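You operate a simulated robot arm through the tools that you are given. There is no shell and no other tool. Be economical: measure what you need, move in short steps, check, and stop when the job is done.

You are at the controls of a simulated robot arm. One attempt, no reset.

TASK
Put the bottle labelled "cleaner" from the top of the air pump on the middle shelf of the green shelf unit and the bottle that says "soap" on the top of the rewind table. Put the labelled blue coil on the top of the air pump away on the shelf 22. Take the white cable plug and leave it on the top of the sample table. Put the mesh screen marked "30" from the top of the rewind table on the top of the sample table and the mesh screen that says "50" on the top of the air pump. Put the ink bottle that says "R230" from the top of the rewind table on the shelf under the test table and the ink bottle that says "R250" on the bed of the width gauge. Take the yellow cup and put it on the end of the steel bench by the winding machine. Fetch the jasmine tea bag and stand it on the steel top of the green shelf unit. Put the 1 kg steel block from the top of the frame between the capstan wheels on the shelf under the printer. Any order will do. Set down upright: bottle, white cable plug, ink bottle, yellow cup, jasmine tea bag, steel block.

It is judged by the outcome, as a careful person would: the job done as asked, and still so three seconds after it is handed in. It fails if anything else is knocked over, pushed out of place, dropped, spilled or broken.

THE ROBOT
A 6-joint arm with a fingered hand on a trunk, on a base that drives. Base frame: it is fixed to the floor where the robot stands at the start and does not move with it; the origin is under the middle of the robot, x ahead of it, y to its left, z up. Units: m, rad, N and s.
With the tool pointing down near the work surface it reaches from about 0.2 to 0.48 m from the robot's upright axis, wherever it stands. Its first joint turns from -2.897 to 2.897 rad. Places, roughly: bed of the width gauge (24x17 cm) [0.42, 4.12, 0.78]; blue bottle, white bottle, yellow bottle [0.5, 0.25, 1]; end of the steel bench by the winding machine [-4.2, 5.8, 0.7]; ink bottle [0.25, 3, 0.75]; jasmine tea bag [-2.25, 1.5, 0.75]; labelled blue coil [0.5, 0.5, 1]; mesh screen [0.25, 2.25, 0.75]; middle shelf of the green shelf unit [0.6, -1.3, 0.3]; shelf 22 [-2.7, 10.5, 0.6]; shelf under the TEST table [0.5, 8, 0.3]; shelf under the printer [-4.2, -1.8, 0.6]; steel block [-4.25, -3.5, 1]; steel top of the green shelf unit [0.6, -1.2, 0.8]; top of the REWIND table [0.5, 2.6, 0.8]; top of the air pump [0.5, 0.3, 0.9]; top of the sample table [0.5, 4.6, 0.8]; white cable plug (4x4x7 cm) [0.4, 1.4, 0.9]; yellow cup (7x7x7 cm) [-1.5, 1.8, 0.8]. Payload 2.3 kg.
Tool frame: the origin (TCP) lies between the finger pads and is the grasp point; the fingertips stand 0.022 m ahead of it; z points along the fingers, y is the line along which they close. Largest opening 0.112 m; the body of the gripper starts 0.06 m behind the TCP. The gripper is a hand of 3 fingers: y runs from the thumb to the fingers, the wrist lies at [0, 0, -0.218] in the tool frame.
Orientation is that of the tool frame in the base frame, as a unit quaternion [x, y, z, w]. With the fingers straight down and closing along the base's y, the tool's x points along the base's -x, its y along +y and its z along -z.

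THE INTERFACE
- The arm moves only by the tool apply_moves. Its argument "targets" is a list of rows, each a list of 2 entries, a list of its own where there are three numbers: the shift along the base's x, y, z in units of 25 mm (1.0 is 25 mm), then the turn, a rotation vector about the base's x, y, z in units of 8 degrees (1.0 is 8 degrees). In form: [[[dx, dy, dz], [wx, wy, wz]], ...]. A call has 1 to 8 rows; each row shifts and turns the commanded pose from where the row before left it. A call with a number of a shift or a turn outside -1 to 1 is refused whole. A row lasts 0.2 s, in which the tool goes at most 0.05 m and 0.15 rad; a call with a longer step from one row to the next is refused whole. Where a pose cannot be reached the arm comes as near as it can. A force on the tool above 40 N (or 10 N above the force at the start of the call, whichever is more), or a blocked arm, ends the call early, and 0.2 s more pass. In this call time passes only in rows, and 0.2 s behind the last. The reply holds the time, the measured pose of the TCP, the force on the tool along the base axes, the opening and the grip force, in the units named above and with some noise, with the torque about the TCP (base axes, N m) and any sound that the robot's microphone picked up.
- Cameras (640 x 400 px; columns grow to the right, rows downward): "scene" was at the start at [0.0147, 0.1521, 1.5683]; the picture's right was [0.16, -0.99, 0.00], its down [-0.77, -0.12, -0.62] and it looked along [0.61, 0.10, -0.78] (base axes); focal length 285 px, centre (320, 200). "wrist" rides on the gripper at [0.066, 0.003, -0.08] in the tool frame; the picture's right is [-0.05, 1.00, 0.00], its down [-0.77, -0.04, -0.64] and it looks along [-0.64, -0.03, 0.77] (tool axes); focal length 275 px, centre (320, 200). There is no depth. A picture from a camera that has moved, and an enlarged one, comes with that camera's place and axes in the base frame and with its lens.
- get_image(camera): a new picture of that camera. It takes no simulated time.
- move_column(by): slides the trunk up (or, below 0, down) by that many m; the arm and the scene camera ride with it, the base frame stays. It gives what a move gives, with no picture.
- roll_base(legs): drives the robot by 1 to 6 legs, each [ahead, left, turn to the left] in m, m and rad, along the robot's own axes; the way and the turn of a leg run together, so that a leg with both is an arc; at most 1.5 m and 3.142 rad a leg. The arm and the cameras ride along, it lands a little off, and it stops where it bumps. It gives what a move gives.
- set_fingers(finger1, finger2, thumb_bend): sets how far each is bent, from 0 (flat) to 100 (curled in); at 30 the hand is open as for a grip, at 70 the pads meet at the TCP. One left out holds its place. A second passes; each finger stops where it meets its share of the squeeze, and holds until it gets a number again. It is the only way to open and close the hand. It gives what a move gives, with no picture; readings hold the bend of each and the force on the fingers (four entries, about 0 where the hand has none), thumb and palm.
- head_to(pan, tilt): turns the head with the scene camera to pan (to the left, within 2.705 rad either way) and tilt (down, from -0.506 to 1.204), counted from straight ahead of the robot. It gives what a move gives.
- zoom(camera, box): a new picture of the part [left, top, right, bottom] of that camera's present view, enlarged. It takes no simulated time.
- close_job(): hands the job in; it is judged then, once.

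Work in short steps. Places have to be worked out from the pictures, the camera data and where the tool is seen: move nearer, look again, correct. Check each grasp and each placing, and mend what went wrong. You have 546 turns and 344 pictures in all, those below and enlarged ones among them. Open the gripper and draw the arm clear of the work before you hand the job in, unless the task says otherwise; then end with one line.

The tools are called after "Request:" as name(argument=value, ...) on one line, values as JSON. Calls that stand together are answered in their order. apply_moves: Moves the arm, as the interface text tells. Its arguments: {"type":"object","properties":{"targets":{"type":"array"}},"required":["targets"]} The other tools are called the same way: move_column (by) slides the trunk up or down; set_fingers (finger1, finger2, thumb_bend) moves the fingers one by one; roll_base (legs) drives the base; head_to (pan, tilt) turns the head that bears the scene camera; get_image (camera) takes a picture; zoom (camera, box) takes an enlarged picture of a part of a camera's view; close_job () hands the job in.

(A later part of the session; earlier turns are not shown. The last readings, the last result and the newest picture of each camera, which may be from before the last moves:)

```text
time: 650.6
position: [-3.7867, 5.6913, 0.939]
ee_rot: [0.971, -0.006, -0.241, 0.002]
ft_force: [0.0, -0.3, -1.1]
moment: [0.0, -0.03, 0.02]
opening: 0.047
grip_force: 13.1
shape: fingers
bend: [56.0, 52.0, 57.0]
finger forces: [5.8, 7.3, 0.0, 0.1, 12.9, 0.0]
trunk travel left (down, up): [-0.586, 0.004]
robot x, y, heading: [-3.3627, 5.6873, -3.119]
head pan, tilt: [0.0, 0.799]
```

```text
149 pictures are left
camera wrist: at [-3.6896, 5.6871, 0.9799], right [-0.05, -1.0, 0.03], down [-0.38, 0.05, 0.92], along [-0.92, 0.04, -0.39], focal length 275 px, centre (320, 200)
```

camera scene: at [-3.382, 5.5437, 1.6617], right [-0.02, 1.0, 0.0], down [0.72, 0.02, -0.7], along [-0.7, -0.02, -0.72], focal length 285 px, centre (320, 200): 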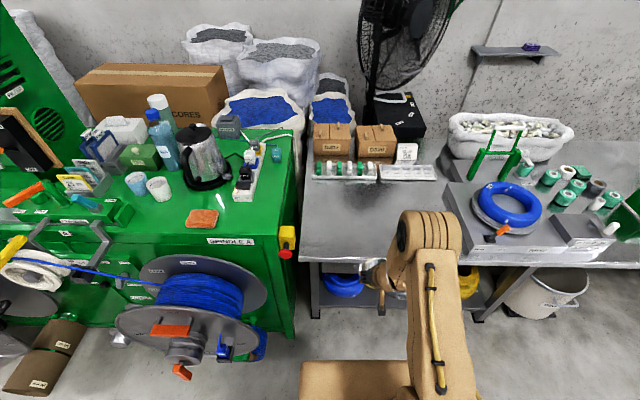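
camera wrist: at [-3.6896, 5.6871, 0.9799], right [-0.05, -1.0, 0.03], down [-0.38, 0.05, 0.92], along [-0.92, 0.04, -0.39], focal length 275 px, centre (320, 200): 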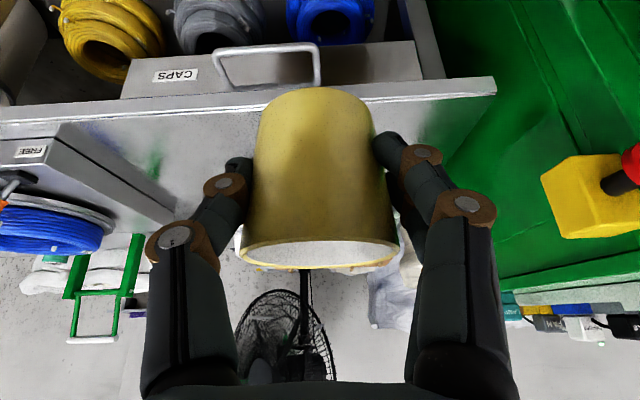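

The bench end is free; its front edge is x≈−4.0. I drive up so the cup is over the end part, around (−4.12, 5.69).

Request:
roll_base(legs=[[0, 0.02, -0.022], [0.3, 0, 0]])

Request:
get_image(camera="scene")

Request:
get_image(camera="wrist")

```text
time: 653.0
position: [-4.083, 5.6784, 0.9382]
ee_rot: [0.97, -0.017, -0.241, 0.0]
ft_force: [0.2, -0.6, -0.9]
moment: [-0.01, -0.03, 0.02]
opening: 0.0473
grip_force: 12.6
shape: fingers
bend: [56.0, 52.0, 57.0]
finger forces: [5.7, 7.2, 0.0, 0.0, 12.8, 0.0]
trunk travel left (down, up): [-0.586, 0.004]
robot x, y, heading: [-3.6662, 5.6636, -3.144]
head pan, tilt: [0.0, 0.799]
```

```text
148 pictures are left
camera scene: at [-3.6841, 5.5239, 1.6617], right [0.0, 1.0, 0.0], down [0.72, 0.0, -0.7], along [-0.7, 0.0, -0.72], focal length 285 px, centre (320, 200)
```

scene: 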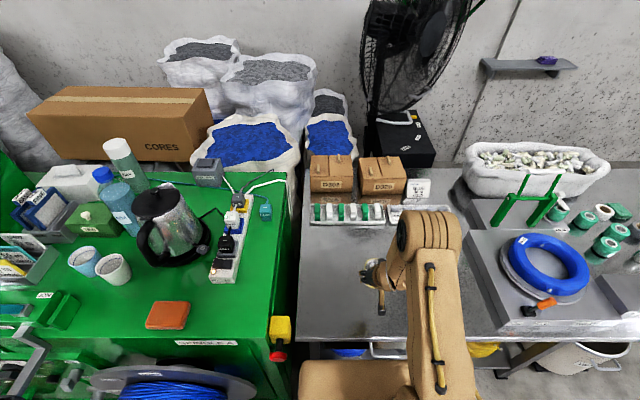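

```text
147 pictures are left
camera wrist: at [-3.9882, 5.674, 0.9797], right [-0.07, -1.0, 0.03], down [-0.38, 0.06, 0.92], along [-0.92, 0.06, -0.39], focal length 275 px, centre (320, 200)
```

wrist: 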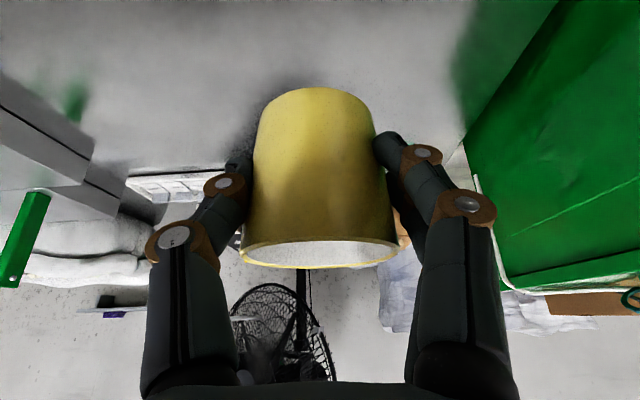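

Good. I extend a little and lower with the trunk.

Request:
apply_moves(targets=[[[-1, 0, 0], [0, 0, 0]], [[-0.8, 0, 0], [0, 0, 0]]])

Request:
move_column(by=-0.15)

Request:
get_image(camera="wrist")

```text
time: 653.6
position: [-4.1288, 5.6797, 0.9381]
ee_rot: [0.97, -0.017, -0.241, 0.001]
ft_force: [-0.4, -0.1, -1.4]
moment: [0.0, -0.04, 0.04]
opening: 0.0472
grip_force: 13.2
shape: fingers
bend: [56.0, 52.0, 57.0]
finger forces: [5.6, 7.2, 0.0, 0.0, 12.8, 0.0]
trunk travel left (down, up): [-0.586, 0.004]
robot x, y, heading: [-3.6665, 5.6635, -3.14]
head pan, tilt: [0.0, 0.799]
```

```text
time: 655.4
position: [-4.1283, 5.6798, 0.7884]
ee_rot: [0.97, -0.017, -0.241, 0.001]
ft_force: [0.8, 0.1, -0.3]
moment: [0.0, -0.05, -0.02]
opening: 0.0473
grip_force: 12.9
shape: fingers
bend: [56.0, 52.0, 57.0]
finger forces: [5.6, 7.2, 0.0, 0.0, 12.8, 0.1]
trunk travel left (down, up): [-0.436, 0.154]
robot x, y, heading: [-3.6631, 5.6684, -3.137]
head pan, tilt: [0.0, 0.799]
```

```text
146 pictures are left
camera wrist: at [-4.0328, 5.6743, 0.8298], right [-0.07, -1.0, 0.03], down [-0.38, 0.06, 0.92], along [-0.92, 0.06, -0.39], focal length 275 px, centre (320, 200)
```

wrist: 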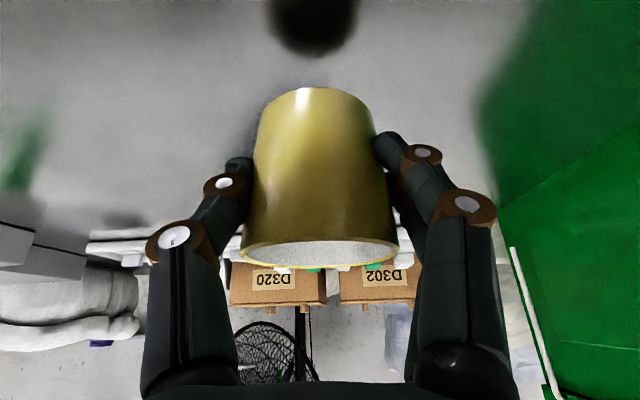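

Request:
move_column(by=-0.03)

Request:
apply_moves(targets=[[[0, 0, -0.3], [0, 0, 0]], [[0, 0, -0.2], [0, 0, 0]]])

```text
time: 656.1
position: [-4.1291, 5.6795, 0.7587]
ee_rot: [0.97, -0.018, -0.241, 0.0]
ft_force: [-0.1, 0.3, -1.2]
moment: [-0.01, -0.02, -0.01]
opening: 0.0472
grip_force: 12.5
shape: fingers
bend: [56.0, 52.0, 57.0]
finger forces: [5.7, 7.2, 0.0, 0.0, 12.8, 0.0]
trunk travel left (down, up): [-0.406, 0.184]
robot x, y, heading: [-3.662, 5.6653, -3.142]
head pan, tilt: [0.0, 0.799]
```

```text
time: 656.7
position: [-4.1287, 5.6798, 0.7466]
ee_rot: [0.97, -0.017, -0.243, 0.0]
ft_force: [0.2, -0.3, 12.1]
moment: [0.02, 0.12, 0.05]
opening: 0.0471
grip_force: 13.8
shape: fingers
bend: [56.0, 52.0, 57.0]
finger forces: [5.8, 7.5, 0.0, 0.0, 13.2, 0.0]
trunk travel left (down, up): [-0.406, 0.184]
robot x, y, heading: [-3.6616, 5.6668, -3.142]
head pan, tilt: [0.0, 0.799]
```

Contact. I release, rise and back off.

Request:
set_fingers(finger1=32, finger2=32, thumb_bend=32)

Request:
move_column(by=0.14)

Request:
roll_base(legs=[[-0.35, 0, 0]])

Request:
get_image(camera="scene")

```text
time: 657.7
position: [-4.1297, 5.6811, 0.7448]
ee_rot: [0.97, -0.017, -0.241, 0.001]
ft_force: [-0.1, 0.2, -1.1]
moment: [-0.02, 0.01, 0.03]
opening: 0.1057
grip_force: 0.0
shape: fingers
bend: [32.0, 32.0, 32.0]
finger forces: [0.0, 0.0, 0.0, 0.0, 0.0, 0.0]
trunk travel left (down, up): [-0.406, 0.184]
robot x, y, heading: [-3.6636, 5.6641, -3.144]
head pan, tilt: [0.0, 0.799]
```

```text
time: 659.4
position: [-4.1289, 5.6803, 0.8855]
ee_rot: [0.97, -0.017, -0.241, 0.001]
ft_force: [0.1, -0.1, 1.4]
moment: [-0.01, -0.01, 0.0]
opening: 0.1057
grip_force: 0.0
shape: fingers
bend: [32.0, 32.0, 32.0]
finger forces: [0.0, 0.0, 0.1, 0.0, 0.0, 0.0]
trunk travel left (down, up): [-0.546, 0.044]
robot x, y, heading: [-3.6644, 5.6646, -3.137]
head pan, tilt: [0.0, 0.799]
```

```text
time: 661.7
position: [-3.7773, 5.6823, 0.8859]
ee_rot: [0.97, -0.019, -0.241, 0.001]
ft_force: [-0.6, -0.1, 0.6]
moment: [-0.02, 0.01, -0.01]
opening: 0.1056
grip_force: 0.0
shape: fingers
bend: [32.0, 32.0, 32.0]
finger forces: [0.1, 0.0, 0.0, 0.0, 0.0, 0.0]
trunk travel left (down, up): [-0.546, 0.044]
robot x, y, heading: [-3.3105, 5.6664, 3.134]
head pan, tilt: [0.0, 0.799]
```

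```text
145 pictures are left
camera scene: at [-3.3321, 5.5237, 1.6217], right [0.0, 1.0, 0.0], down [0.72, 0.0, -0.7], along [-0.7, 0.0, -0.72], focal length 285 px, centre (320, 200)
```

scene: 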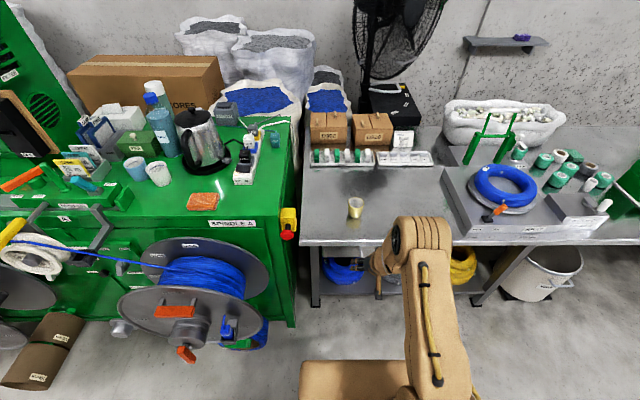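

The cup stands on the bench end. Next is the jasmine tea bag on the far side of the round table: I turn south and go down the aisle, checking on the way.

Request:
roll_base(legs=[[-0.27, 0, 0], [0, 0, 1.571], [1.0, 0, 0]])

Request:
head_to(pan=0.0, tilt=0.35)

Request:
get_image(camera="scene")

```text
time: 672.1
position: [-3.0373, 4.2145, 0.8861]
ee_rot: [0.692, 0.681, -0.169, 0.172]
ft_force: [0.1, 0.4, -0.1]
moment: [-0.02, -0.01, -0.02]
opening: 0.1056
grip_force: 0.0
shape: fingers
bend: [32.0, 32.0, 32.0]
finger forces: [0.1, 0.0, 0.1, 0.0, 0.0, 0.1]
trunk travel left (down, up): [-0.546, 0.044]
robot x, y, heading: [-3.0358, 4.6785, -1.55]
head pan, tilt: [0.0, 0.799]
```

```text
time: 673.0
position: [-3.0375, 4.2117, 0.8851]
ee_rot: [0.692, 0.68, -0.168, 0.172]
ft_force: [-0.7, 0.1, 0.4]
moment: [0.03, 0.0, 0.04]
opening: 0.1054
grip_force: 0.0
shape: fingers
bend: [32.0, 32.0, 32.0]
finger forces: [0.1, 0.0, 0.0, 0.0, 0.1, 0.0]
trunk travel left (down, up): [-0.546, 0.044]
robot x, y, heading: [-3.0297, 4.6765, -1.553]
head pan, tilt: [0.0, 0.351]
```

```text
144 pictures are left
camera scene: at [-2.8898, 4.6486, 1.6612], right [-1.0, -0.02, 0.0], down [-0.01, 0.34, -0.94], along [0.02, -0.94, -0.34], focal length 285 px, centre (320, 200)
```

scene: 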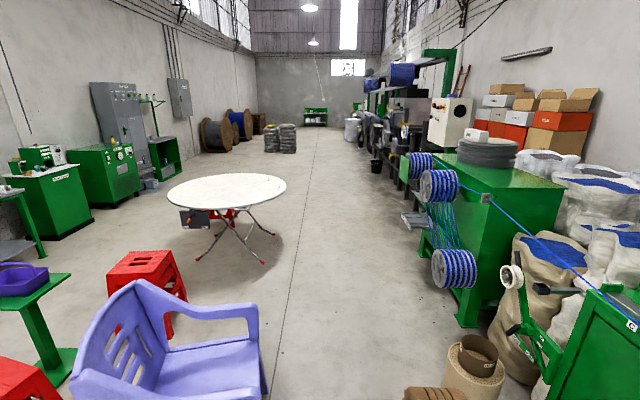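

The aisle is clear. I go on to y≈1.5 and turn to face the table.

Request:
roll_base(legs=[[1.5, 0, -0.018], [1.5, 0, 0], [0.15, 0, 0], [0, 0, 1.571]])

Request:
head_to(pan=0.0, tilt=0.75)

Request:
get_image(camera="scene")

Request:
get_image(camera="wrist")

```text
time: 692.3
position: [-2.5253, 1.5241, 0.8853]
ee_rot: [0.003, 0.97, 0.003, 0.241]
ft_force: [0.3, 0.8, 0.6]
moment: [-0.01, -0.01, -0.03]
opening: 0.1059
grip_force: 0.1
shape: fingers
bend: [32.0, 32.0, 32.0]
finger forces: [0.1, 0.1, 0.0, 0.0, 0.0, 0.1]
trunk travel left (down, up): [-0.546, 0.044]
robot x, y, heading: [-2.9913, 1.5266, 0.031]
head pan, tilt: [0.0, 0.351]
```

```text
time: 693.2
position: [-2.526, 1.5264, 0.8864]
ee_rot: [0.003, 0.97, 0.003, 0.241]
ft_force: [-0.6, 0.5, 0.2]
moment: [0.01, 0.0, 0.01]
opening: 0.1056
grip_force: 0.0
shape: fingers
bend: [32.0, 32.0, 32.0]
finger forces: [0.0, 0.0, 0.0, 0.0, 0.0, 0.0]
trunk travel left (down, up): [-0.546, 0.044]
robot x, y, heading: [-2.9933, 1.529, 0.03]
head pan, tilt: [0.0, 0.75]
```

```text
143 pictures are left
camera scene: at [-2.9734, 1.6677, 1.6257], right [0.03, -1.0, 0.0], down [-0.68, -0.02, -0.73], along [0.73, 0.02, -0.68], focal length 285 px, centre (320, 200)
```

scene: 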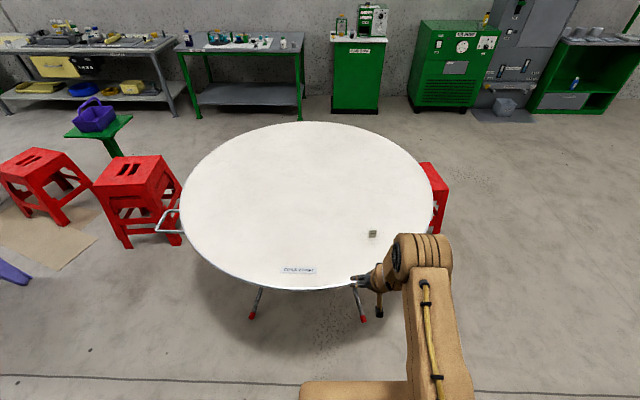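

```text
142 pictures are left
camera wrist: at [-2.6214, 1.5295, 0.927], right [0.04, 1.0, 0.03], down [0.38, -0.05, 0.92], along [0.92, -0.03, -0.39], focal length 275 px, centre (320, 200)
```

wrist: 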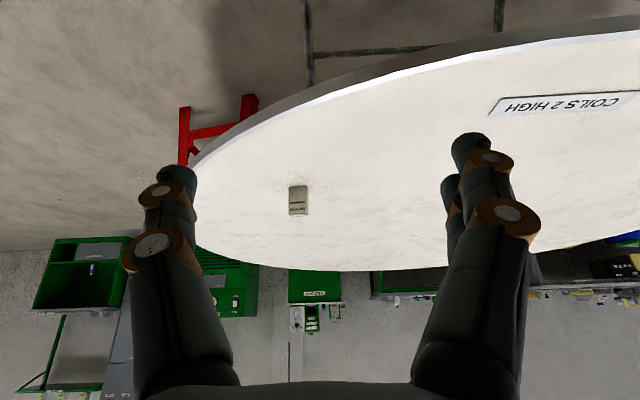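

Request:
zoom(camera="scene", box=[350, 215, 400, 250])

Request:
zoom(camera="wrist", box=[270, 170, 330, 230])

```text
11.43 times, centred on (375, 232) of scene
camera zoom: at [-2.9734, 1.6677, 1.6257], right [0.03, -1.0, 0.0], down [-0.68, -0.02, -0.73], along [0.73, 0.02, -0.68], focal length 3252 px, centre (-309, -171)
```

zoom: 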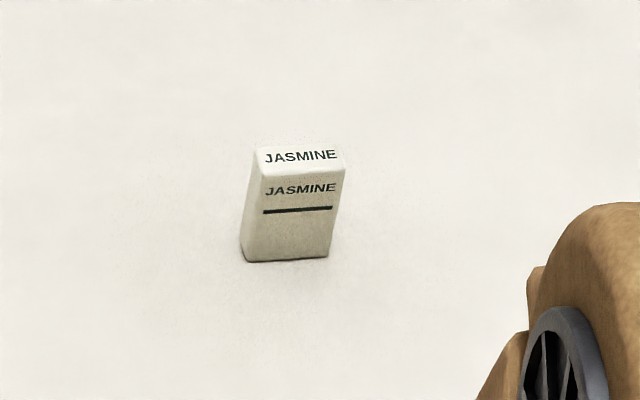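

```text
6.67 times, centred on (300, 200) of wrist
camera zoom: at [-2.6214, 1.5295, 0.927], right [0.04, 1.0, 0.03], down [0.38, -0.05, 0.92], along [0.92, -0.03, -0.39], focal length 1835 px, centre (453, 200)
```

zoom: 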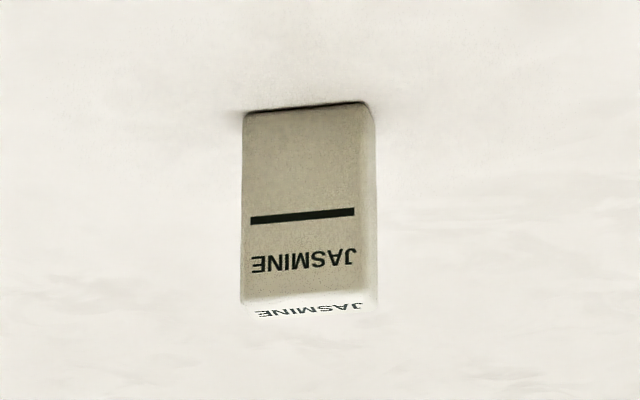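

A small JASMINE packet standing at (−2.245, 1.483), about 2.8 cm wide and 4.5 cm tall. I reduce the tilt, narrow the fingers, and drive up over it.

Request:
apply_moves(targets=[[[-0.8, 0, 0.5], [0, 1, 0]], [[-0.8, 0, 0.5], [0, 1, 0]]])

Request:
set_fingers(finger1=47, finger2=47, thumb_bend=47)

Request:
roll_base(legs=[[0, -0.03, -0.03], [0.3, 0, 0]])

Request:
get_image(camera="wrist")

```text
time: 693.8
position: [-2.5601, 1.5235, 0.9085]
ee_rot: [0.003, 0.995, 0.002, 0.103]
ft_force: [0.4, 0.4, 0.8]
moment: [0.06, 0.04, 0.01]
opening: 0.1058
grip_force: 0.1
shape: fingers
bend: [32.0, 32.0, 32.0]
finger forces: [0.1, 0.0, 0.1, 0.0, 0.0, 0.1]
out of reach, approached as far as the arm can: row 1
trunk travel left (down, up): [-0.546, 0.044]
robot x, y, heading: [-2.9929, 1.5253, 0.03]
head pan, tilt: [0.0, 0.75]
```

```text
time: 694.8
position: [-2.5606, 1.522, 0.9067]
ee_rot: [0.003, 0.995, 0.002, 0.105]
ft_force: [-0.3, 0.0, -0.3]
moment: [0.03, 0.0, -0.01]
opening: 0.0645
grip_force: 0.1
shape: fingers
bend: [47.0, 47.0, 47.0]
finger forces: [0.0, 0.0, 0.1, 0.0, 0.0, 0.0]
trunk travel left (down, up): [-0.546, 0.044]
robot x, y, heading: [-2.9945, 1.5219, 0.031]
head pan, tilt: [0.0, 0.75]
```

```text
time: 697.3
position: [-2.2598, 1.4797, 0.9062]
ee_rot: [0.02, 0.994, 0.002, 0.103]
ft_force: [0.1, 0.6, 0.4]
moment: [0.01, -0.02, 0.0]
opening: 0.0644
grip_force: 0.0
shape: fingers
bend: [47.0, 47.0, 47.0]
finger forces: [0.1, 0.0, 0.0, 0.0, 0.0, 0.0]
trunk travel left (down, up): [-0.546, 0.044]
robot x, y, heading: [-2.6917, 1.495, 0.001]
head pan, tilt: [0.0, 0.75]
```

```text
139 pictures are left
camera wrist: at [-2.3405, 1.4855, 0.9732], right [0.08, 1.0, 0.02], down [0.62, -0.07, 0.78], along [0.78, -0.05, -0.63], focal length 275 px, centre (320, 200)
```

wrist: 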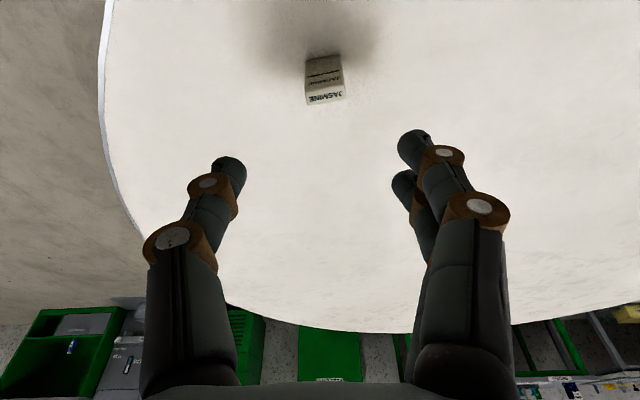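

Packet centre (−2.236, 1.484). I align and lower with the trunk.

Request:
apply_moves(targets=[[[0.9, 0.15, 0], [0, 0, 0]]])

Request:
move_column(by=-0.08)

Request:
get_image(camera="wrist")

```text
time: 697.7
position: [-2.2359, 1.4827, 0.9078]
ee_rot: [0.02, 0.994, 0.002, 0.103]
ft_force: [0.6, 0.0, 0.0]
moment: [0.01, -0.02, 0.01]
opening: 0.0644
grip_force: 0.0
shape: fingers
bend: [47.0, 47.0, 47.0]
finger forces: [0.1, 0.0, 0.0, 0.0, 0.0, 0.1]
trunk travel left (down, up): [-0.546, 0.044]
robot x, y, heading: [-2.6884, 1.4935, 0.0]
head pan, tilt: [0.0, 0.75]
```

```text
time: 698.9
position: [-2.2366, 1.4825, 0.8278]
ee_rot: [0.02, 0.994, 0.002, 0.104]
ft_force: [0.1, -0.7, 0.8]
moment: [0.03, 0.01, -0.01]
opening: 0.0643
grip_force: 0.0
shape: fingers
bend: [47.0, 47.0, 47.0]
finger forces: [0.0, 0.1, 0.0, 0.1, 0.1, 0.0]
trunk travel left (down, up): [-0.466, 0.124]
robot x, y, heading: [-2.6922, 1.4959, -0.003]
head pan, tilt: [0.0, 0.75]
```

```text
138 pictures are left
camera wrist: at [-2.3184, 1.4892, 0.8933], right [0.08, 1.0, 0.02], down [0.62, -0.07, 0.78], along [0.78, -0.05, -0.62], focal length 275 px, centre (320, 200)
```

wrist: 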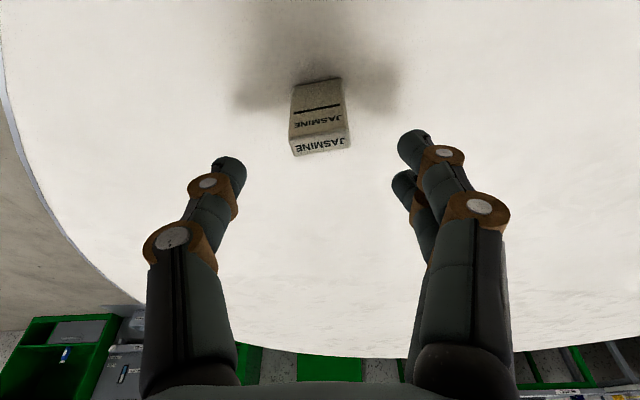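

Aligned. I descend in steps and close.

Request:
apply_moves(targets=[[[0, 0.05, -1], [0, 0, 0]], [[0, 0, -0.6], [0, 0, 0]], [[0, 0, -0.2], [0, 0, 0]]])

Request:
get_image(camera="wrist")

```text
time: 699.7
position: [-2.2373, 1.4835, 0.7824]
ee_rot: [0.019, 0.994, 0.002, 0.103]
ft_force: [0.2, 0.1, -0.6]
moment: [0.0, 0.0, 0.03]
opening: 0.0643
grip_force: 0.1
shape: fingers
bend: [47.0, 47.0, 47.0]
finger forces: [0.1, 0.1, 0.0, 0.1, 0.1, 0.0]
trunk travel left (down, up): [-0.466, 0.124]
robot x, y, heading: [-2.6913, 1.4982, 0.0]
head pan, tilt: [0.0, 0.75]
```

```text
137 pictures are left
camera wrist: at [-2.3182, 1.4904, 0.8486], right [0.08, 1.0, 0.02], down [0.62, -0.07, 0.78], along [0.78, -0.05, -0.63], focal length 275 px, centre (320, 200)
```

wrist: 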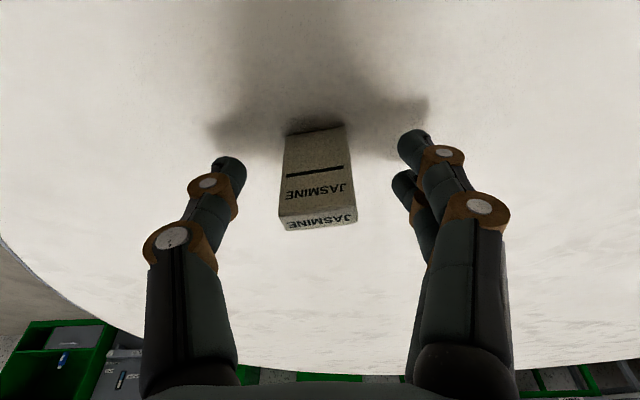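

Request:
set_fingers(finger1=75, finger2=75, thumb_bend=75)

Request:
get_image(camera="wrist")

```text
time: 700.7
position: [-2.2376, 1.4834, 0.7826]
ee_rot: [0.02, 0.994, 0.001, 0.104]
ft_force: [0.3, 0.7, 0.4]
moment: [-0.03, 0.04, 0.01]
opening: 0.02
grip_force: 21.9
shape: fingers
bend: [65.0, 71.0, 67.0]
finger forces: [19.2, 10.2, 0.0, 0.0, 13.7, 0.0]
trunk travel left (down, up): [-0.466, 0.124]
robot x, y, heading: [-2.6948, 1.4949, -0.004]
head pan, tilt: [0.0, 0.75]
```

```text
136 pictures are left
camera wrist: at [-2.3181, 1.4904, 0.8488], right [0.08, 1.0, 0.02], down [0.62, -0.07, 0.78], along [0.78, -0.05, -0.62], focal length 275 px, centre (320, 200)
```

wrist: 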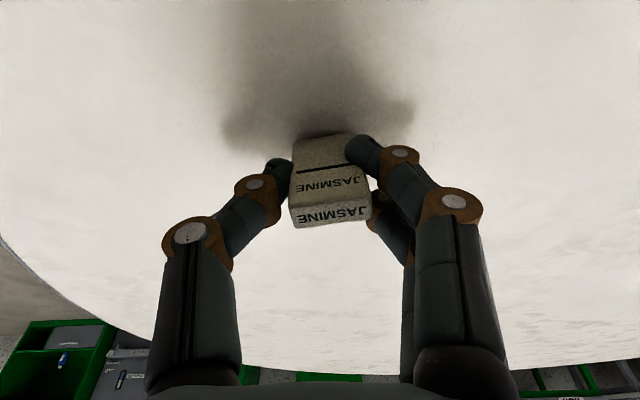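

Gripped. I lift a little with the trunk and check that it stays upright.

Request:
move_column(by=0.06)

Request:
get_image(camera="wrist")

```text
time: 701.7
position: [-2.2375, 1.4836, 0.8429]
ee_rot: [0.02, 0.994, 0.001, 0.104]
ft_force: [0.5, 0.2, -0.7]
moment: [0.01, -0.03, -0.03]
opening: 0.0202
grip_force: 21.6
shape: fingers
bend: [65.0, 71.0, 67.0]
finger forces: [19.3, 10.3, 0.1, 0.1, 13.5, 0.0]
trunk travel left (down, up): [-0.526, 0.064]
robot x, y, heading: [-2.6914, 1.4974, 0.0]
head pan, tilt: [0.0, 0.75]
```

```text
135 pictures are left
camera wrist: at [-2.318, 1.4904, 0.9088], right [0.08, 1.0, 0.02], down [0.62, -0.07, 0.78], along [0.78, -0.05, -0.62], focal length 275 px, centre (320, 200)
```

wrist: 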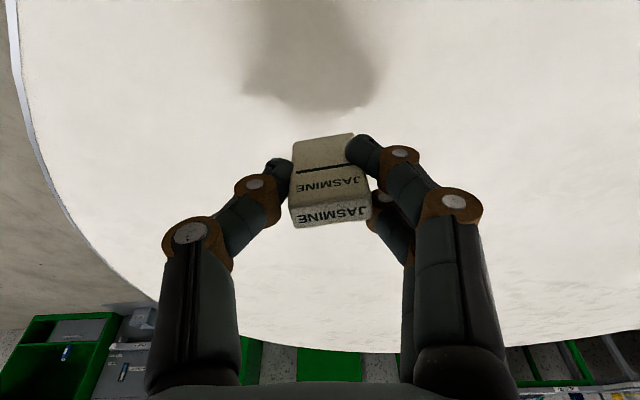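

Held upright. I back off and drive around the south of the round table to the green shelf unit.

Request:
roll_base(legs=[[-0.3, 0, 0], [0, -1.25, 0], [1.15, 0, 0], [1.15, 0, 0]])

Request:
head_to(pan=-0.7, tilt=0.5)

Request:
get_image(camera="scene")

```text
time: 720.5
position: [-0.2319, 0.2552, 0.8426]
ee_rot: [0.014, 0.995, 0.003, 0.104]
ft_force: [-0.5, -0.1, 0.4]
moment: [-0.02, 0.01, 0.01]
opening: 0.0202
grip_force: 21.3
shape: fingers
bend: [65.0, 71.0, 67.0]
finger forces: [19.0, 10.4, 0.0, 0.0, 13.7, 0.0]
trunk travel left (down, up): [-0.526, 0.064]
robot x, y, heading: [-0.6861, 0.2569, 0.004]
head pan, tilt: [0.0, 0.75]
```

```text
time: 721.5
position: [-0.2328, 0.2541, 0.842]
ee_rot: [0.014, 0.994, 0.001, 0.104]
ft_force: [0.7, 1.2, -0.2]
moment: [-0.01, 0.01, 0.0]
opening: 0.0198
grip_force: 21.1
shape: fingers
bend: [65.0, 71.0, 67.0]
finger forces: [18.9, 10.3, 0.0, 0.1, 13.6, 0.0]
trunk travel left (down, up): [-0.526, 0.064]
robot x, y, heading: [-0.6832, 0.2636, 0.008]
head pan, tilt: [-0.7, 0.499]
```

```text
134 pictures are left
camera scene: at [-0.6777, 0.3455, 1.6276], right [-0.64, -0.77, 0.0], down [-0.37, 0.31, -0.88], along [0.68, -0.56, -0.48], focal length 285 px, centre (320, 200)
```

scene: 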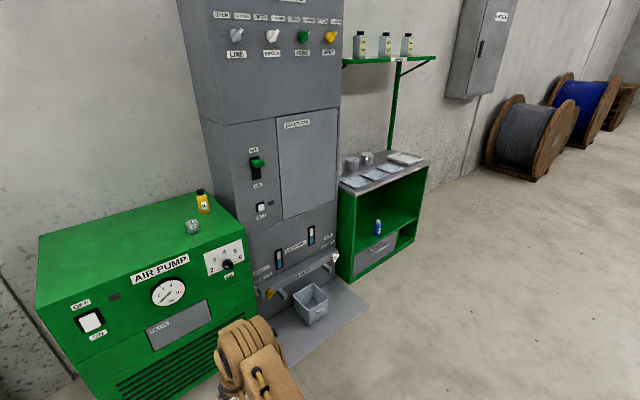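

The cleaner and mesh 50 are still in place. I go to the green unit and look at its steel top.

Request:
roll_base(legs=[[0, -1.45, -0.006], [0.35, 0, 0]])

Request:
head_to(pan=0.0, tilt=0.8)

Request:
get_image(camera="scene")

Request:
get_image(camera="wrist")

```text
time: 730.7
position: [0.1173, -1.2199, 0.8421]
ee_rot: [0.024, 0.994, 0.001, 0.103]
ft_force: [0.5, 0.0, -0.4]
moment: [0.0, 0.03, 0.03]
opening: 0.0198
grip_force: 21.3
shape: fingers
bend: [65.0, 71.0, 67.0]
finger forces: [18.9, 10.4, 0.1, 0.0, 13.6, 0.2]
trunk travel left (down, up): [-0.526, 0.064]
robot x, y, heading: [-0.334, -1.204, -0.011]
head pan, tilt: [-0.7, 0.499]
```

```text
time: 731.8
position: [0.1169, -1.2203, 0.8427]
ee_rot: [0.023, 0.994, 0.002, 0.104]
ft_force: [-0.8, 0.0, 0.4]
moment: [0.04, 0.02, -0.03]
opening: 0.0202
grip_force: 21.5
shape: fingers
bend: [65.0, 71.0, 67.0]
finger forces: [18.9, 10.4, 0.0, 0.0, 13.6, 0.0]
trunk travel left (down, up): [-0.526, 0.064]
robot x, y, heading: [-0.3322, -1.2043, -0.011]
head pan, tilt: [0.0, 0.799]
```

```text
133 pictures are left
camera scene: at [-0.3144, -1.0639, 1.6017], right [-0.01, -1.0, 0.0], down [-0.72, 0.01, -0.7], along [0.7, -0.01, -0.72], focal length 285 px, centre (320, 200)
```

scene: 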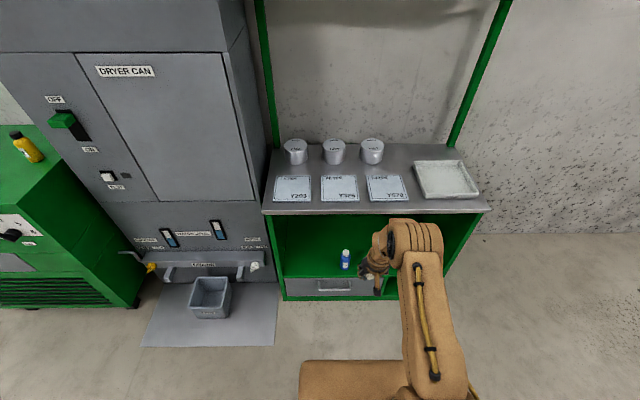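

```text
132 pictures are left
camera wrist: at [0.0366, -1.2132, 0.9088], right [0.09, 1.0, 0.02], down [0.62, -0.07, 0.78], along [0.78, -0.06, -0.62], focal length 275 px, centre (320, 200)
```

wrist: 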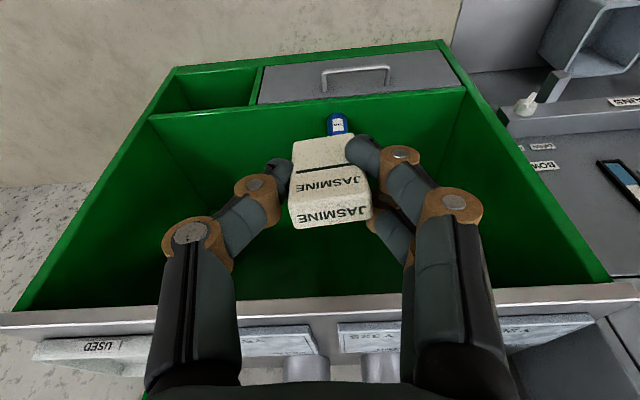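

The front strip of the steel top (x 0.41–0.46) is free ahead of the filter pads. I raise a bit and drive ahead so the packet is over x≈0.437.

Request:
move_column(by=0.03)

Request:
roll_base(legs=[[0.3, 0, 0.011]])

Request:
get_image(camera="wrist")

Request:
get_image(camera="scene")

```text
time: 732.5
position: [0.1183, -1.2192, 0.8723]
ee_rot: [0.023, 0.994, 0.001, 0.104]
ft_force: [0.6, -0.4, 0.3]
moment: [0.01, -0.02, 0.02]
opening: 0.0199
grip_force: 21.1
shape: fingers
bend: [65.0, 71.0, 67.0]
finger forces: [18.8, 10.5, 0.0, 0.0, 13.6, 0.0]
trunk travel left (down, up): [-0.556, 0.034]
robot x, y, heading: [-0.3343, -1.2044, -0.006]
head pan, tilt: [0.0, 0.799]
```

```text
time: 734.5
position: [0.4171, -1.2161, 0.8725]
ee_rot: [0.017, 0.995, 0.002, 0.103]
ft_force: [-0.1, 0.6, -0.4]
moment: [0.02, 0.0, -0.01]
opening: 0.02
grip_force: 21.1
shape: fingers
bend: [65.0, 71.0, 67.0]
finger forces: [18.7, 10.5, 0.0, 0.0, 13.6, 0.0]
trunk travel left (down, up): [-0.556, 0.034]
robot x, y, heading: [-0.0364, -1.203, 0.003]
head pan, tilt: [0.0, 0.799]
```

```text
131 pictures are left
camera wrist: at [0.3358, -1.2094, 0.9386], right [0.08, 1.0, 0.02], down [0.62, -0.06, 0.78], along [0.78, -0.05, -0.63], focal length 275 px, centre (320, 200)
```

wrist: 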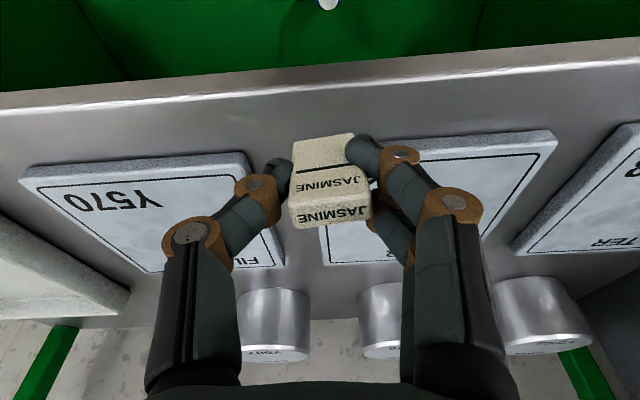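

```text
130 pictures are left
camera scene: at [-0.0166, -1.0643, 1.6317], right [0.0, -1.0, 0.0], down [-0.72, 0.0, -0.7], along [0.7, 0.0, -0.72], focal length 285 px, centre (320, 200)
```

scene: 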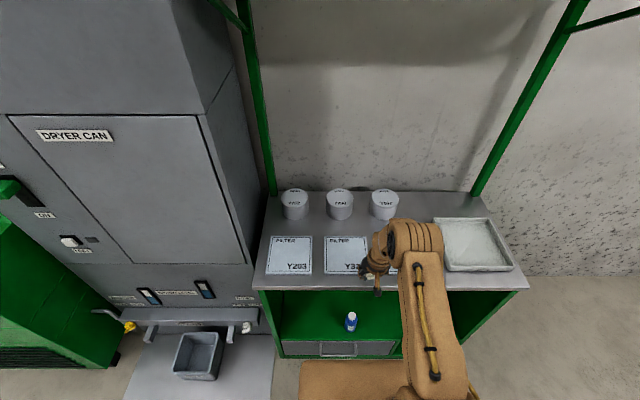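

The strip runs x 0.417–0.465, and the gap between two pads is slightly to the right. I align with it and lower.

Request:
apply_moves(targets=[[[0.9, -0.7, -0.5], [0, 0, 0]], [[0, 0, -0.8], [0, 0, 0]]])

Request:
get_image(camera="wrist")

```text
time: 735.1
position: [0.4369, -1.2326, 0.841]
ee_rot: [0.017, 0.994, 0.002, 0.104]
ft_force: [-5.6, -2.2, 10.0]
moment: [0.01, 0.0, 0.01]
opening: 0.0227
grip_force: 17.4
shape: fingers
bend: [68.0, 75.0, 67.0]
finger forces: [10.3, 10.3, 0.0, 0.1, 14.0, 0.0]
trunk travel left (down, up): [-0.556, 0.034]
robot x, y, heading: [-0.0371, -1.2036, 0.004]
head pan, tilt: [0.0, 0.799]
```

```text
129 pictures are left
camera wrist: at [0.3557, -1.228, 0.9069], right [0.08, 1.0, 0.02], down [0.62, -0.06, 0.78], along [0.78, -0.05, -0.62], focal length 275 px, centre (320, 200)
```

wrist: 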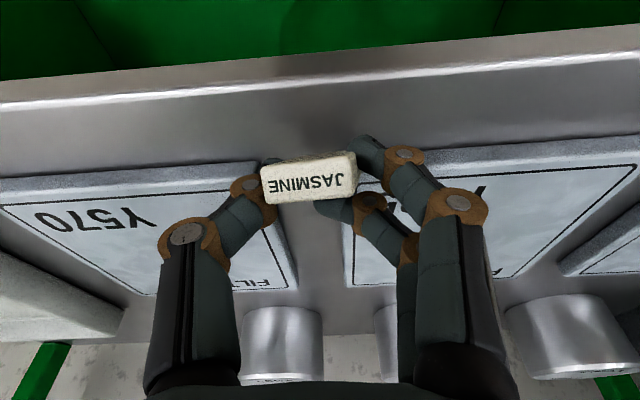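

The packet touched early and pivoted in the grip. I rise 2 cm and look.

Request:
apply_moves(targets=[[[0, 0, 0.8], [0, 0, 0]]])

Request:
get_image(camera="wrist")

Request:
zoom(camera="scene", box=[330, 220, 430, 300])

```text
time: 735.5
position: [0.4375, -1.2338, 0.8596]
ee_rot: [0.017, 0.994, 0.002, 0.104]
ft_force: [-0.3, 0.4, 0.1]
moment: [-0.01, 0.0, 0.01]
opening: 0.0225
grip_force: 12.7
shape: fingers
bend: [65.0, 74.0, 67.0]
finger forces: [10.5, 3.1, 0.0, 0.0, 11.5, 0.0]
trunk travel left (down, up): [-0.556, 0.034]
robot x, y, heading: [-0.0387, -1.2085, -0.001]
head pan, tilt: [0.0, 0.799]
```

```text
128 pictures are left
camera wrist: at [0.3577, -1.2275, 0.9258], right [0.08, 1.0, 0.02], down [0.62, -0.06, 0.78], along [0.78, -0.05, -0.62], focal length 275 px, centre (320, 200)
```

wrist: 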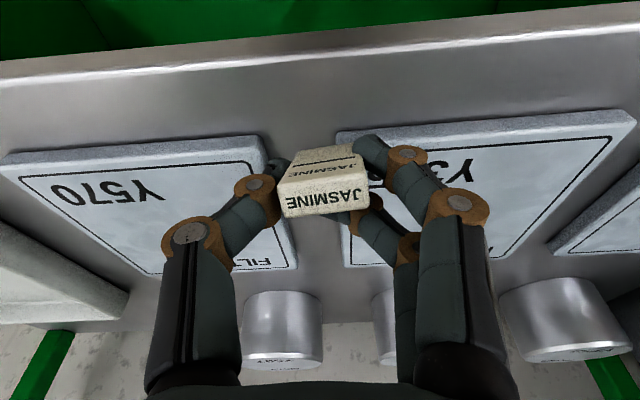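

```text
5.00 times, centred on (380, 260) of scene
camera zoom: at [-0.0182, -1.0641, 1.6315], right [0.0, -1.0, 0.0], down [-0.72, 0.0, -0.7], along [0.7, 0.0, -0.72], focal length 1423 px, centre (20, -100)
```

zoom: 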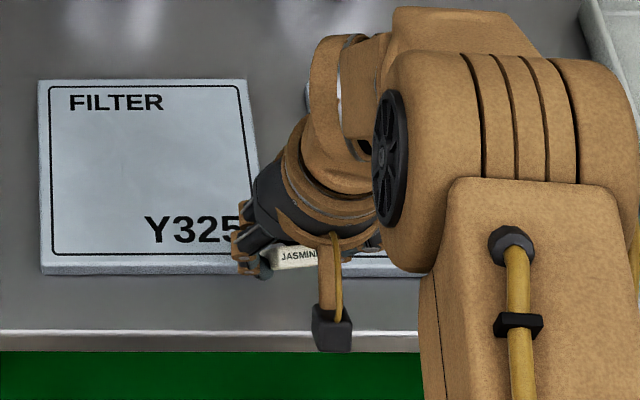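

The packet is tilted about 28° (top toward me). I drive closer while retracting the arm, then rotate the hand back 28° so that the packet becomes upright again.

Request:
apply_moves(targets=[[[-1, 0, 0.5], [0, 0, 0]], [[-1, 0, 0.5], [0, 0, 0]], [[-1, 0, 0], [0, 0, 0]], [[-1, 0, 0], [0, 0, 0]]])

Request:
apply_moves(targets=[[[0, 0, 0], [0, 0.8, 0]], [[0, 0, 0], [0, 0.8, 0]], [[0, 0, 0], [0, 0.8, 0]], [[0, 0, 0], [0, 0.8, 0]], [[0, 0, 0], [0, 0.3, 0]]])

Request:
get_image(camera="wrist")

Request:
get_image(camera="scene")

```text
time: 736.5
position: [0.3534, -1.2317, 0.8868]
ee_rot: [0.015, 0.994, 0.006, 0.104]
ft_force: [0.9, 0.3, 0.3]
moment: [0.02, 0.01, 0.02]
opening: 0.0225
grip_force: 12.5
shape: fingers
bend: [65.0, 74.0, 67.0]
finger forces: [10.6, 2.9, 0.1, 0.0, 11.5, 0.1]
out of reach, approached as far as the arm can: row 4
trunk travel left (down, up): [-0.556, 0.034]
robot x, y, heading: [-0.0419, -1.2056, -0.001]
head pan, tilt: [0.0, 0.799]
```

```text
time: 737.7
position: [0.3563, -1.2244, 0.8855]
ee_rot: [0.017, 0.993, 0.014, -0.113]
ft_force: [0.2, 1.2, -0.5]
moment: [-0.01, -0.03, 0.01]
opening: 0.0225
grip_force: 11.2
shape: fingers
bend: [64.0, 75.0, 68.0]
finger forces: [10.7, 1.1, 0.0, 0.0, 11.1, 0.1]
out of reach, approached as far as the arm can: row 1
trunk travel left (down, up): [-0.556, 0.034]
robot x, y, heading: [-0.0379, -1.206, 0.003]
head pan, tilt: [0.0, 0.799]
```

```text
126 pictures are left
camera wrist: at [0.31, -1.2219, 0.9798], right [0.08, 1.0, 0.01], down [0.89, -0.08, 0.45], along [0.45, -0.02, -0.9], focal length 275 px, centre (320, 200)
```

wrist: 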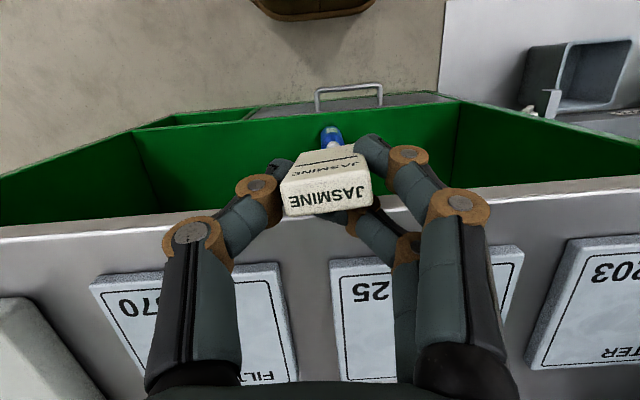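

```text
125 pictures are left
camera scene: at [-0.0174, -1.0643, 1.6317], right [0.0, -1.0, 0.0], down [-0.72, 0.0, -0.7], along [0.7, 0.0, -0.72], focal length 285 px, centre (320, 200)
```

scene: 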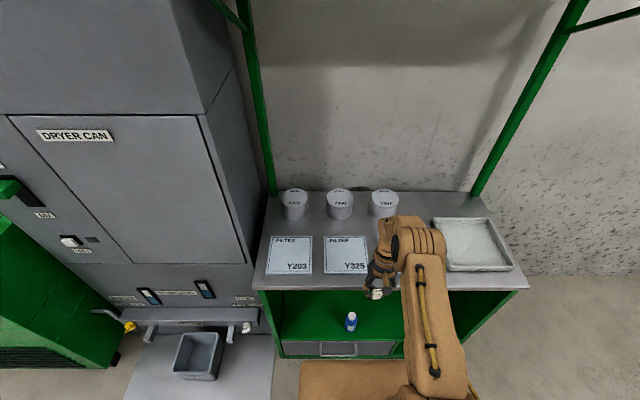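

Nearly upright now. I rotate another 9° and drive forward so that the packet is over the strip.

Request:
apply_moves(targets=[[[0, 0, 0.3], [0, 0.6, 0]], [[0, 0, 0.3], [0, 0.5, 0]]])

Request:
roll_base(legs=[[0.083, 0, 0]])

Request:
get_image(camera="wrist")

Request:
zoom(camera="scene", box=[330, 220, 470, 330])

```text
time: 738.3
position: [0.3561, -1.225, 0.9008]
ee_rot: [0.018, 0.982, 0.013, -0.189]
ft_force: [0.3, -0.1, -0.5]
moment: [-0.01, -0.02, -0.01]
opening: 0.0225
grip_force: 11.1
shape: fingers
bend: [64.0, 75.0, 68.0]
finger forces: [10.9, 1.0, 0.0, 0.0, 11.2, 0.1]
trunk travel left (down, up): [-0.556, 0.034]
robot x, y, heading: [-0.0412, -1.1991, 0.003]
head pan, tilt: [0.0, 0.799]
```

```text
time: 739.4
position: [0.44, -1.2249, 0.9006]
ee_rot: [0.018, 0.982, 0.013, -0.188]
ft_force: [0.4, 0.4, 0.0]
moment: [0.03, 0.05, 0.02]
opening: 0.0225
grip_force: 11.0
shape: fingers
bend: [64.0, 75.0, 68.0]
finger forces: [10.8, 1.0, 0.0, 0.1, 11.2, 0.1]
trunk travel left (down, up): [-0.556, 0.034]
robot x, y, heading: [0.0461, -1.2026, 0.0]
head pan, tilt: [0.0, 0.799]
```

```text
124 pictures are left
camera wrist: at [0.4083, -1.2214, 1.0006], right [0.08, 1.0, 0.0], down [0.95, -0.08, 0.3], along [0.3, -0.02, -0.95], focal length 275 px, centre (320, 200)
```

wrist: 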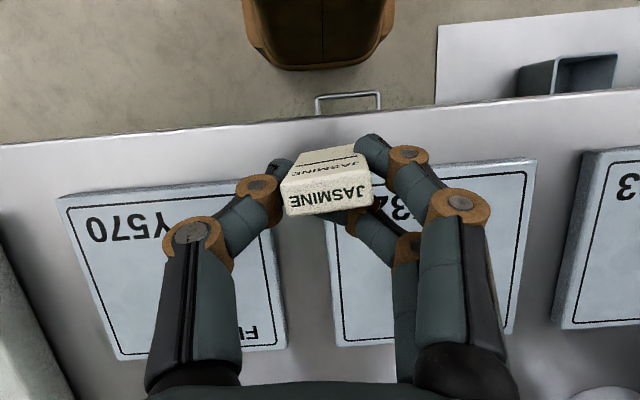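

```text
3.64 times, centred on (400, 275) of scene
camera zoom: at [0.067, -1.064, 1.6317], right [0.0, -1.0, 0.0], down [-0.72, 0.0, -0.7], along [0.7, 0.0, -0.72], focal length 1035 px, centre (29, -73)
```

zoom: 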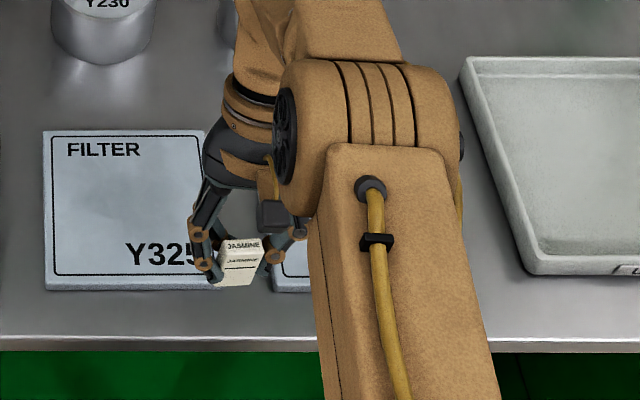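

The packet is about upright, over the strip at the gap between two pads. I shift 1 cm right and lower in small steps, watching the force.

Request:
apply_moves(targets=[[[0, -0.45, -0.8], [0, 0, 0]], [[0, 0, -0.4], [0, 0, 0]], [[0, 0, -0.2], [0, 0, 0]]])

Request:
get_image(camera="wrist")

```text
time: 740.2
position: [0.4383, -1.2358, 0.8655]
ee_rot: [0.018, 0.982, 0.013, -0.188]
ft_force: [-0.4, -0.8, -0.5]
moment: [-0.04, -0.01, 0.01]
opening: 0.0223
grip_force: 11.5
shape: fingers
bend: [64.0, 75.0, 68.0]
finger forces: [10.9, 0.9, 0.1, 0.0, 11.0, 0.1]
trunk travel left (down, up): [-0.556, 0.034]
robot x, y, heading: [0.0456, -1.204, 0.006]
head pan, tilt: [0.0, 0.799]
```

```text
122 pictures are left
camera wrist: at [0.4074, -1.2329, 0.9657], right [0.08, 1.0, 0.0], down [0.95, -0.08, 0.3], along [0.3, -0.02, -0.95], focal length 275 px, centre (320, 200)
```

wrist: 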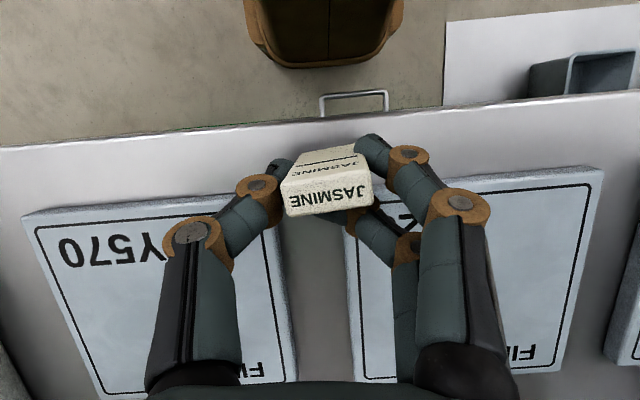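

Request:
apply_moves(targets=[[[0, 0, -0.2], [0, 0, 0]], [[0, 0, -0.2], [0, 0, 0]], [[0, 0, -0.15], [0, 0, 0]]])

```text
time: 741.0
position: [0.4388, -1.2347, 0.8517]
ee_rot: [0.018, 0.982, 0.013, -0.188]
ft_force: [0.1, -0.3, 0.2]
moment: [0.01, 0.0, -0.01]
opening: 0.0226
grip_force: 11.3
shape: fingers
bend: [64.0, 75.0, 68.0]
finger forces: [10.7, 1.0, 0.1, 0.1, 11.1, 0.0]
trunk travel left (down, up): [-0.556, 0.034]
robot x, y, heading: [0.0458, -1.2078, 0.005]
head pan, tilt: [0.0, 0.799]
```

Request:
apply_moves(targets=[[[0, 0, -0.15], [0, 0, 0]], [[0, 0, -0.15], [0, 0, 0]]])

Request:
get_image(camera="wrist")

```text
time: 741.6
position: [0.4391, -1.2358, 0.8437]
ee_rot: [0.018, 0.982, 0.014, -0.189]
ft_force: [-0.1, 0.3, 0.4]
moment: [0.02, -0.01, -0.05]
opening: 0.0222
grip_force: 11.2
shape: fingers
bend: [64.0, 75.0, 68.0]
finger forces: [10.8, 1.0, 0.1, 0.1, 11.2, 0.0]
trunk travel left (down, up): [-0.556, 0.034]
robot x, y, heading: [0.0463, -1.2068, 0.003]
head pan, tilt: [0.0, 0.799]
```

```text
121 pictures are left
camera wrist: at [0.4075, -1.2327, 0.9445], right [0.08, 1.0, 0.0], down [0.95, -0.08, 0.3], along [0.3, -0.02, -0.95], focal length 275 px, centre (320, 200)
```

wrist: 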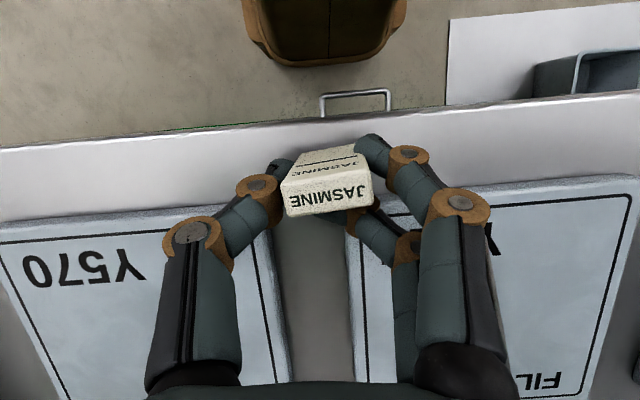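

Request:
apply_moves(targets=[[[0, 0, -0.15], [0, 0, 0]], [[0, 0, -0.15], [0, 0, 0]]])

```text
time: 742.2
position: [0.4378, -1.2355, 0.8374]
ee_rot: [0.018, 0.982, 0.014, -0.188]
ft_force: [0.6, 0.2, -0.5]
moment: [-0.02, -0.04, 0.02]
opening: 0.0222
grip_force: 11.6
shape: fingers
bend: [64.0, 75.0, 68.0]
finger forces: [10.8, 1.0, 0.0, 0.0, 11.2, 0.0]
trunk travel left (down, up): [-0.556, 0.034]
robot x, y, heading: [0.0463, -1.2011, 0.003]
head pan, tilt: [0.0, 0.799]
```

Request:
apply_moves(targets=[[[0, 0, -0.15], [0, 0, 0]], [[0, 0, -0.15], [0, 0, 0]]])

Request:
get_image(camera="wrist")

```text
time: 742.8
position: [0.4351, -1.234, 0.8315]
ee_rot: [0.019, 0.982, 0.014, -0.187]
ft_force: [2.9, -2.0, 14.2]
moment: [-0.06, 0.04, 0.0]
opening: 0.0222
grip_force: 16.5
shape: fingers
bend: [63.0, 76.0, 69.0]
finger forces: [11.5, 6.9, 0.0, 0.1, 14.5, 0.1]
out of reach, approached as far as the arm can: row 1
trunk travel left (down, up): [-0.556, 0.034]
robot x, y, heading: [0.0445, -1.2047, -0.001]
head pan, tilt: [0.0, 0.799]
```

```text
120 pictures are left
camera wrist: at [0.4036, -1.2311, 0.9321], right [0.09, 1.0, 0.0], down [0.95, -0.08, 0.31], along [0.31, -0.02, -0.95], focal length 275 px, centre (320, 200)
```

wrist: 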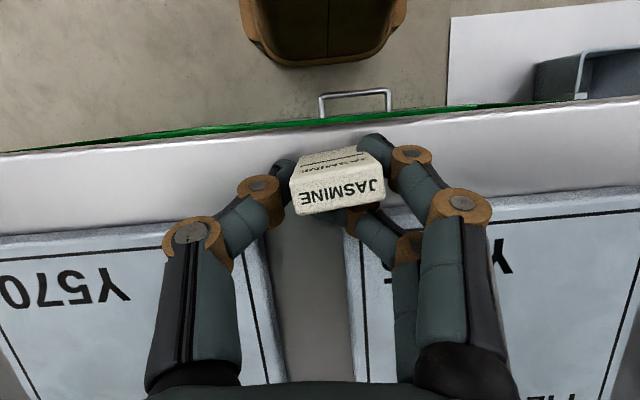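

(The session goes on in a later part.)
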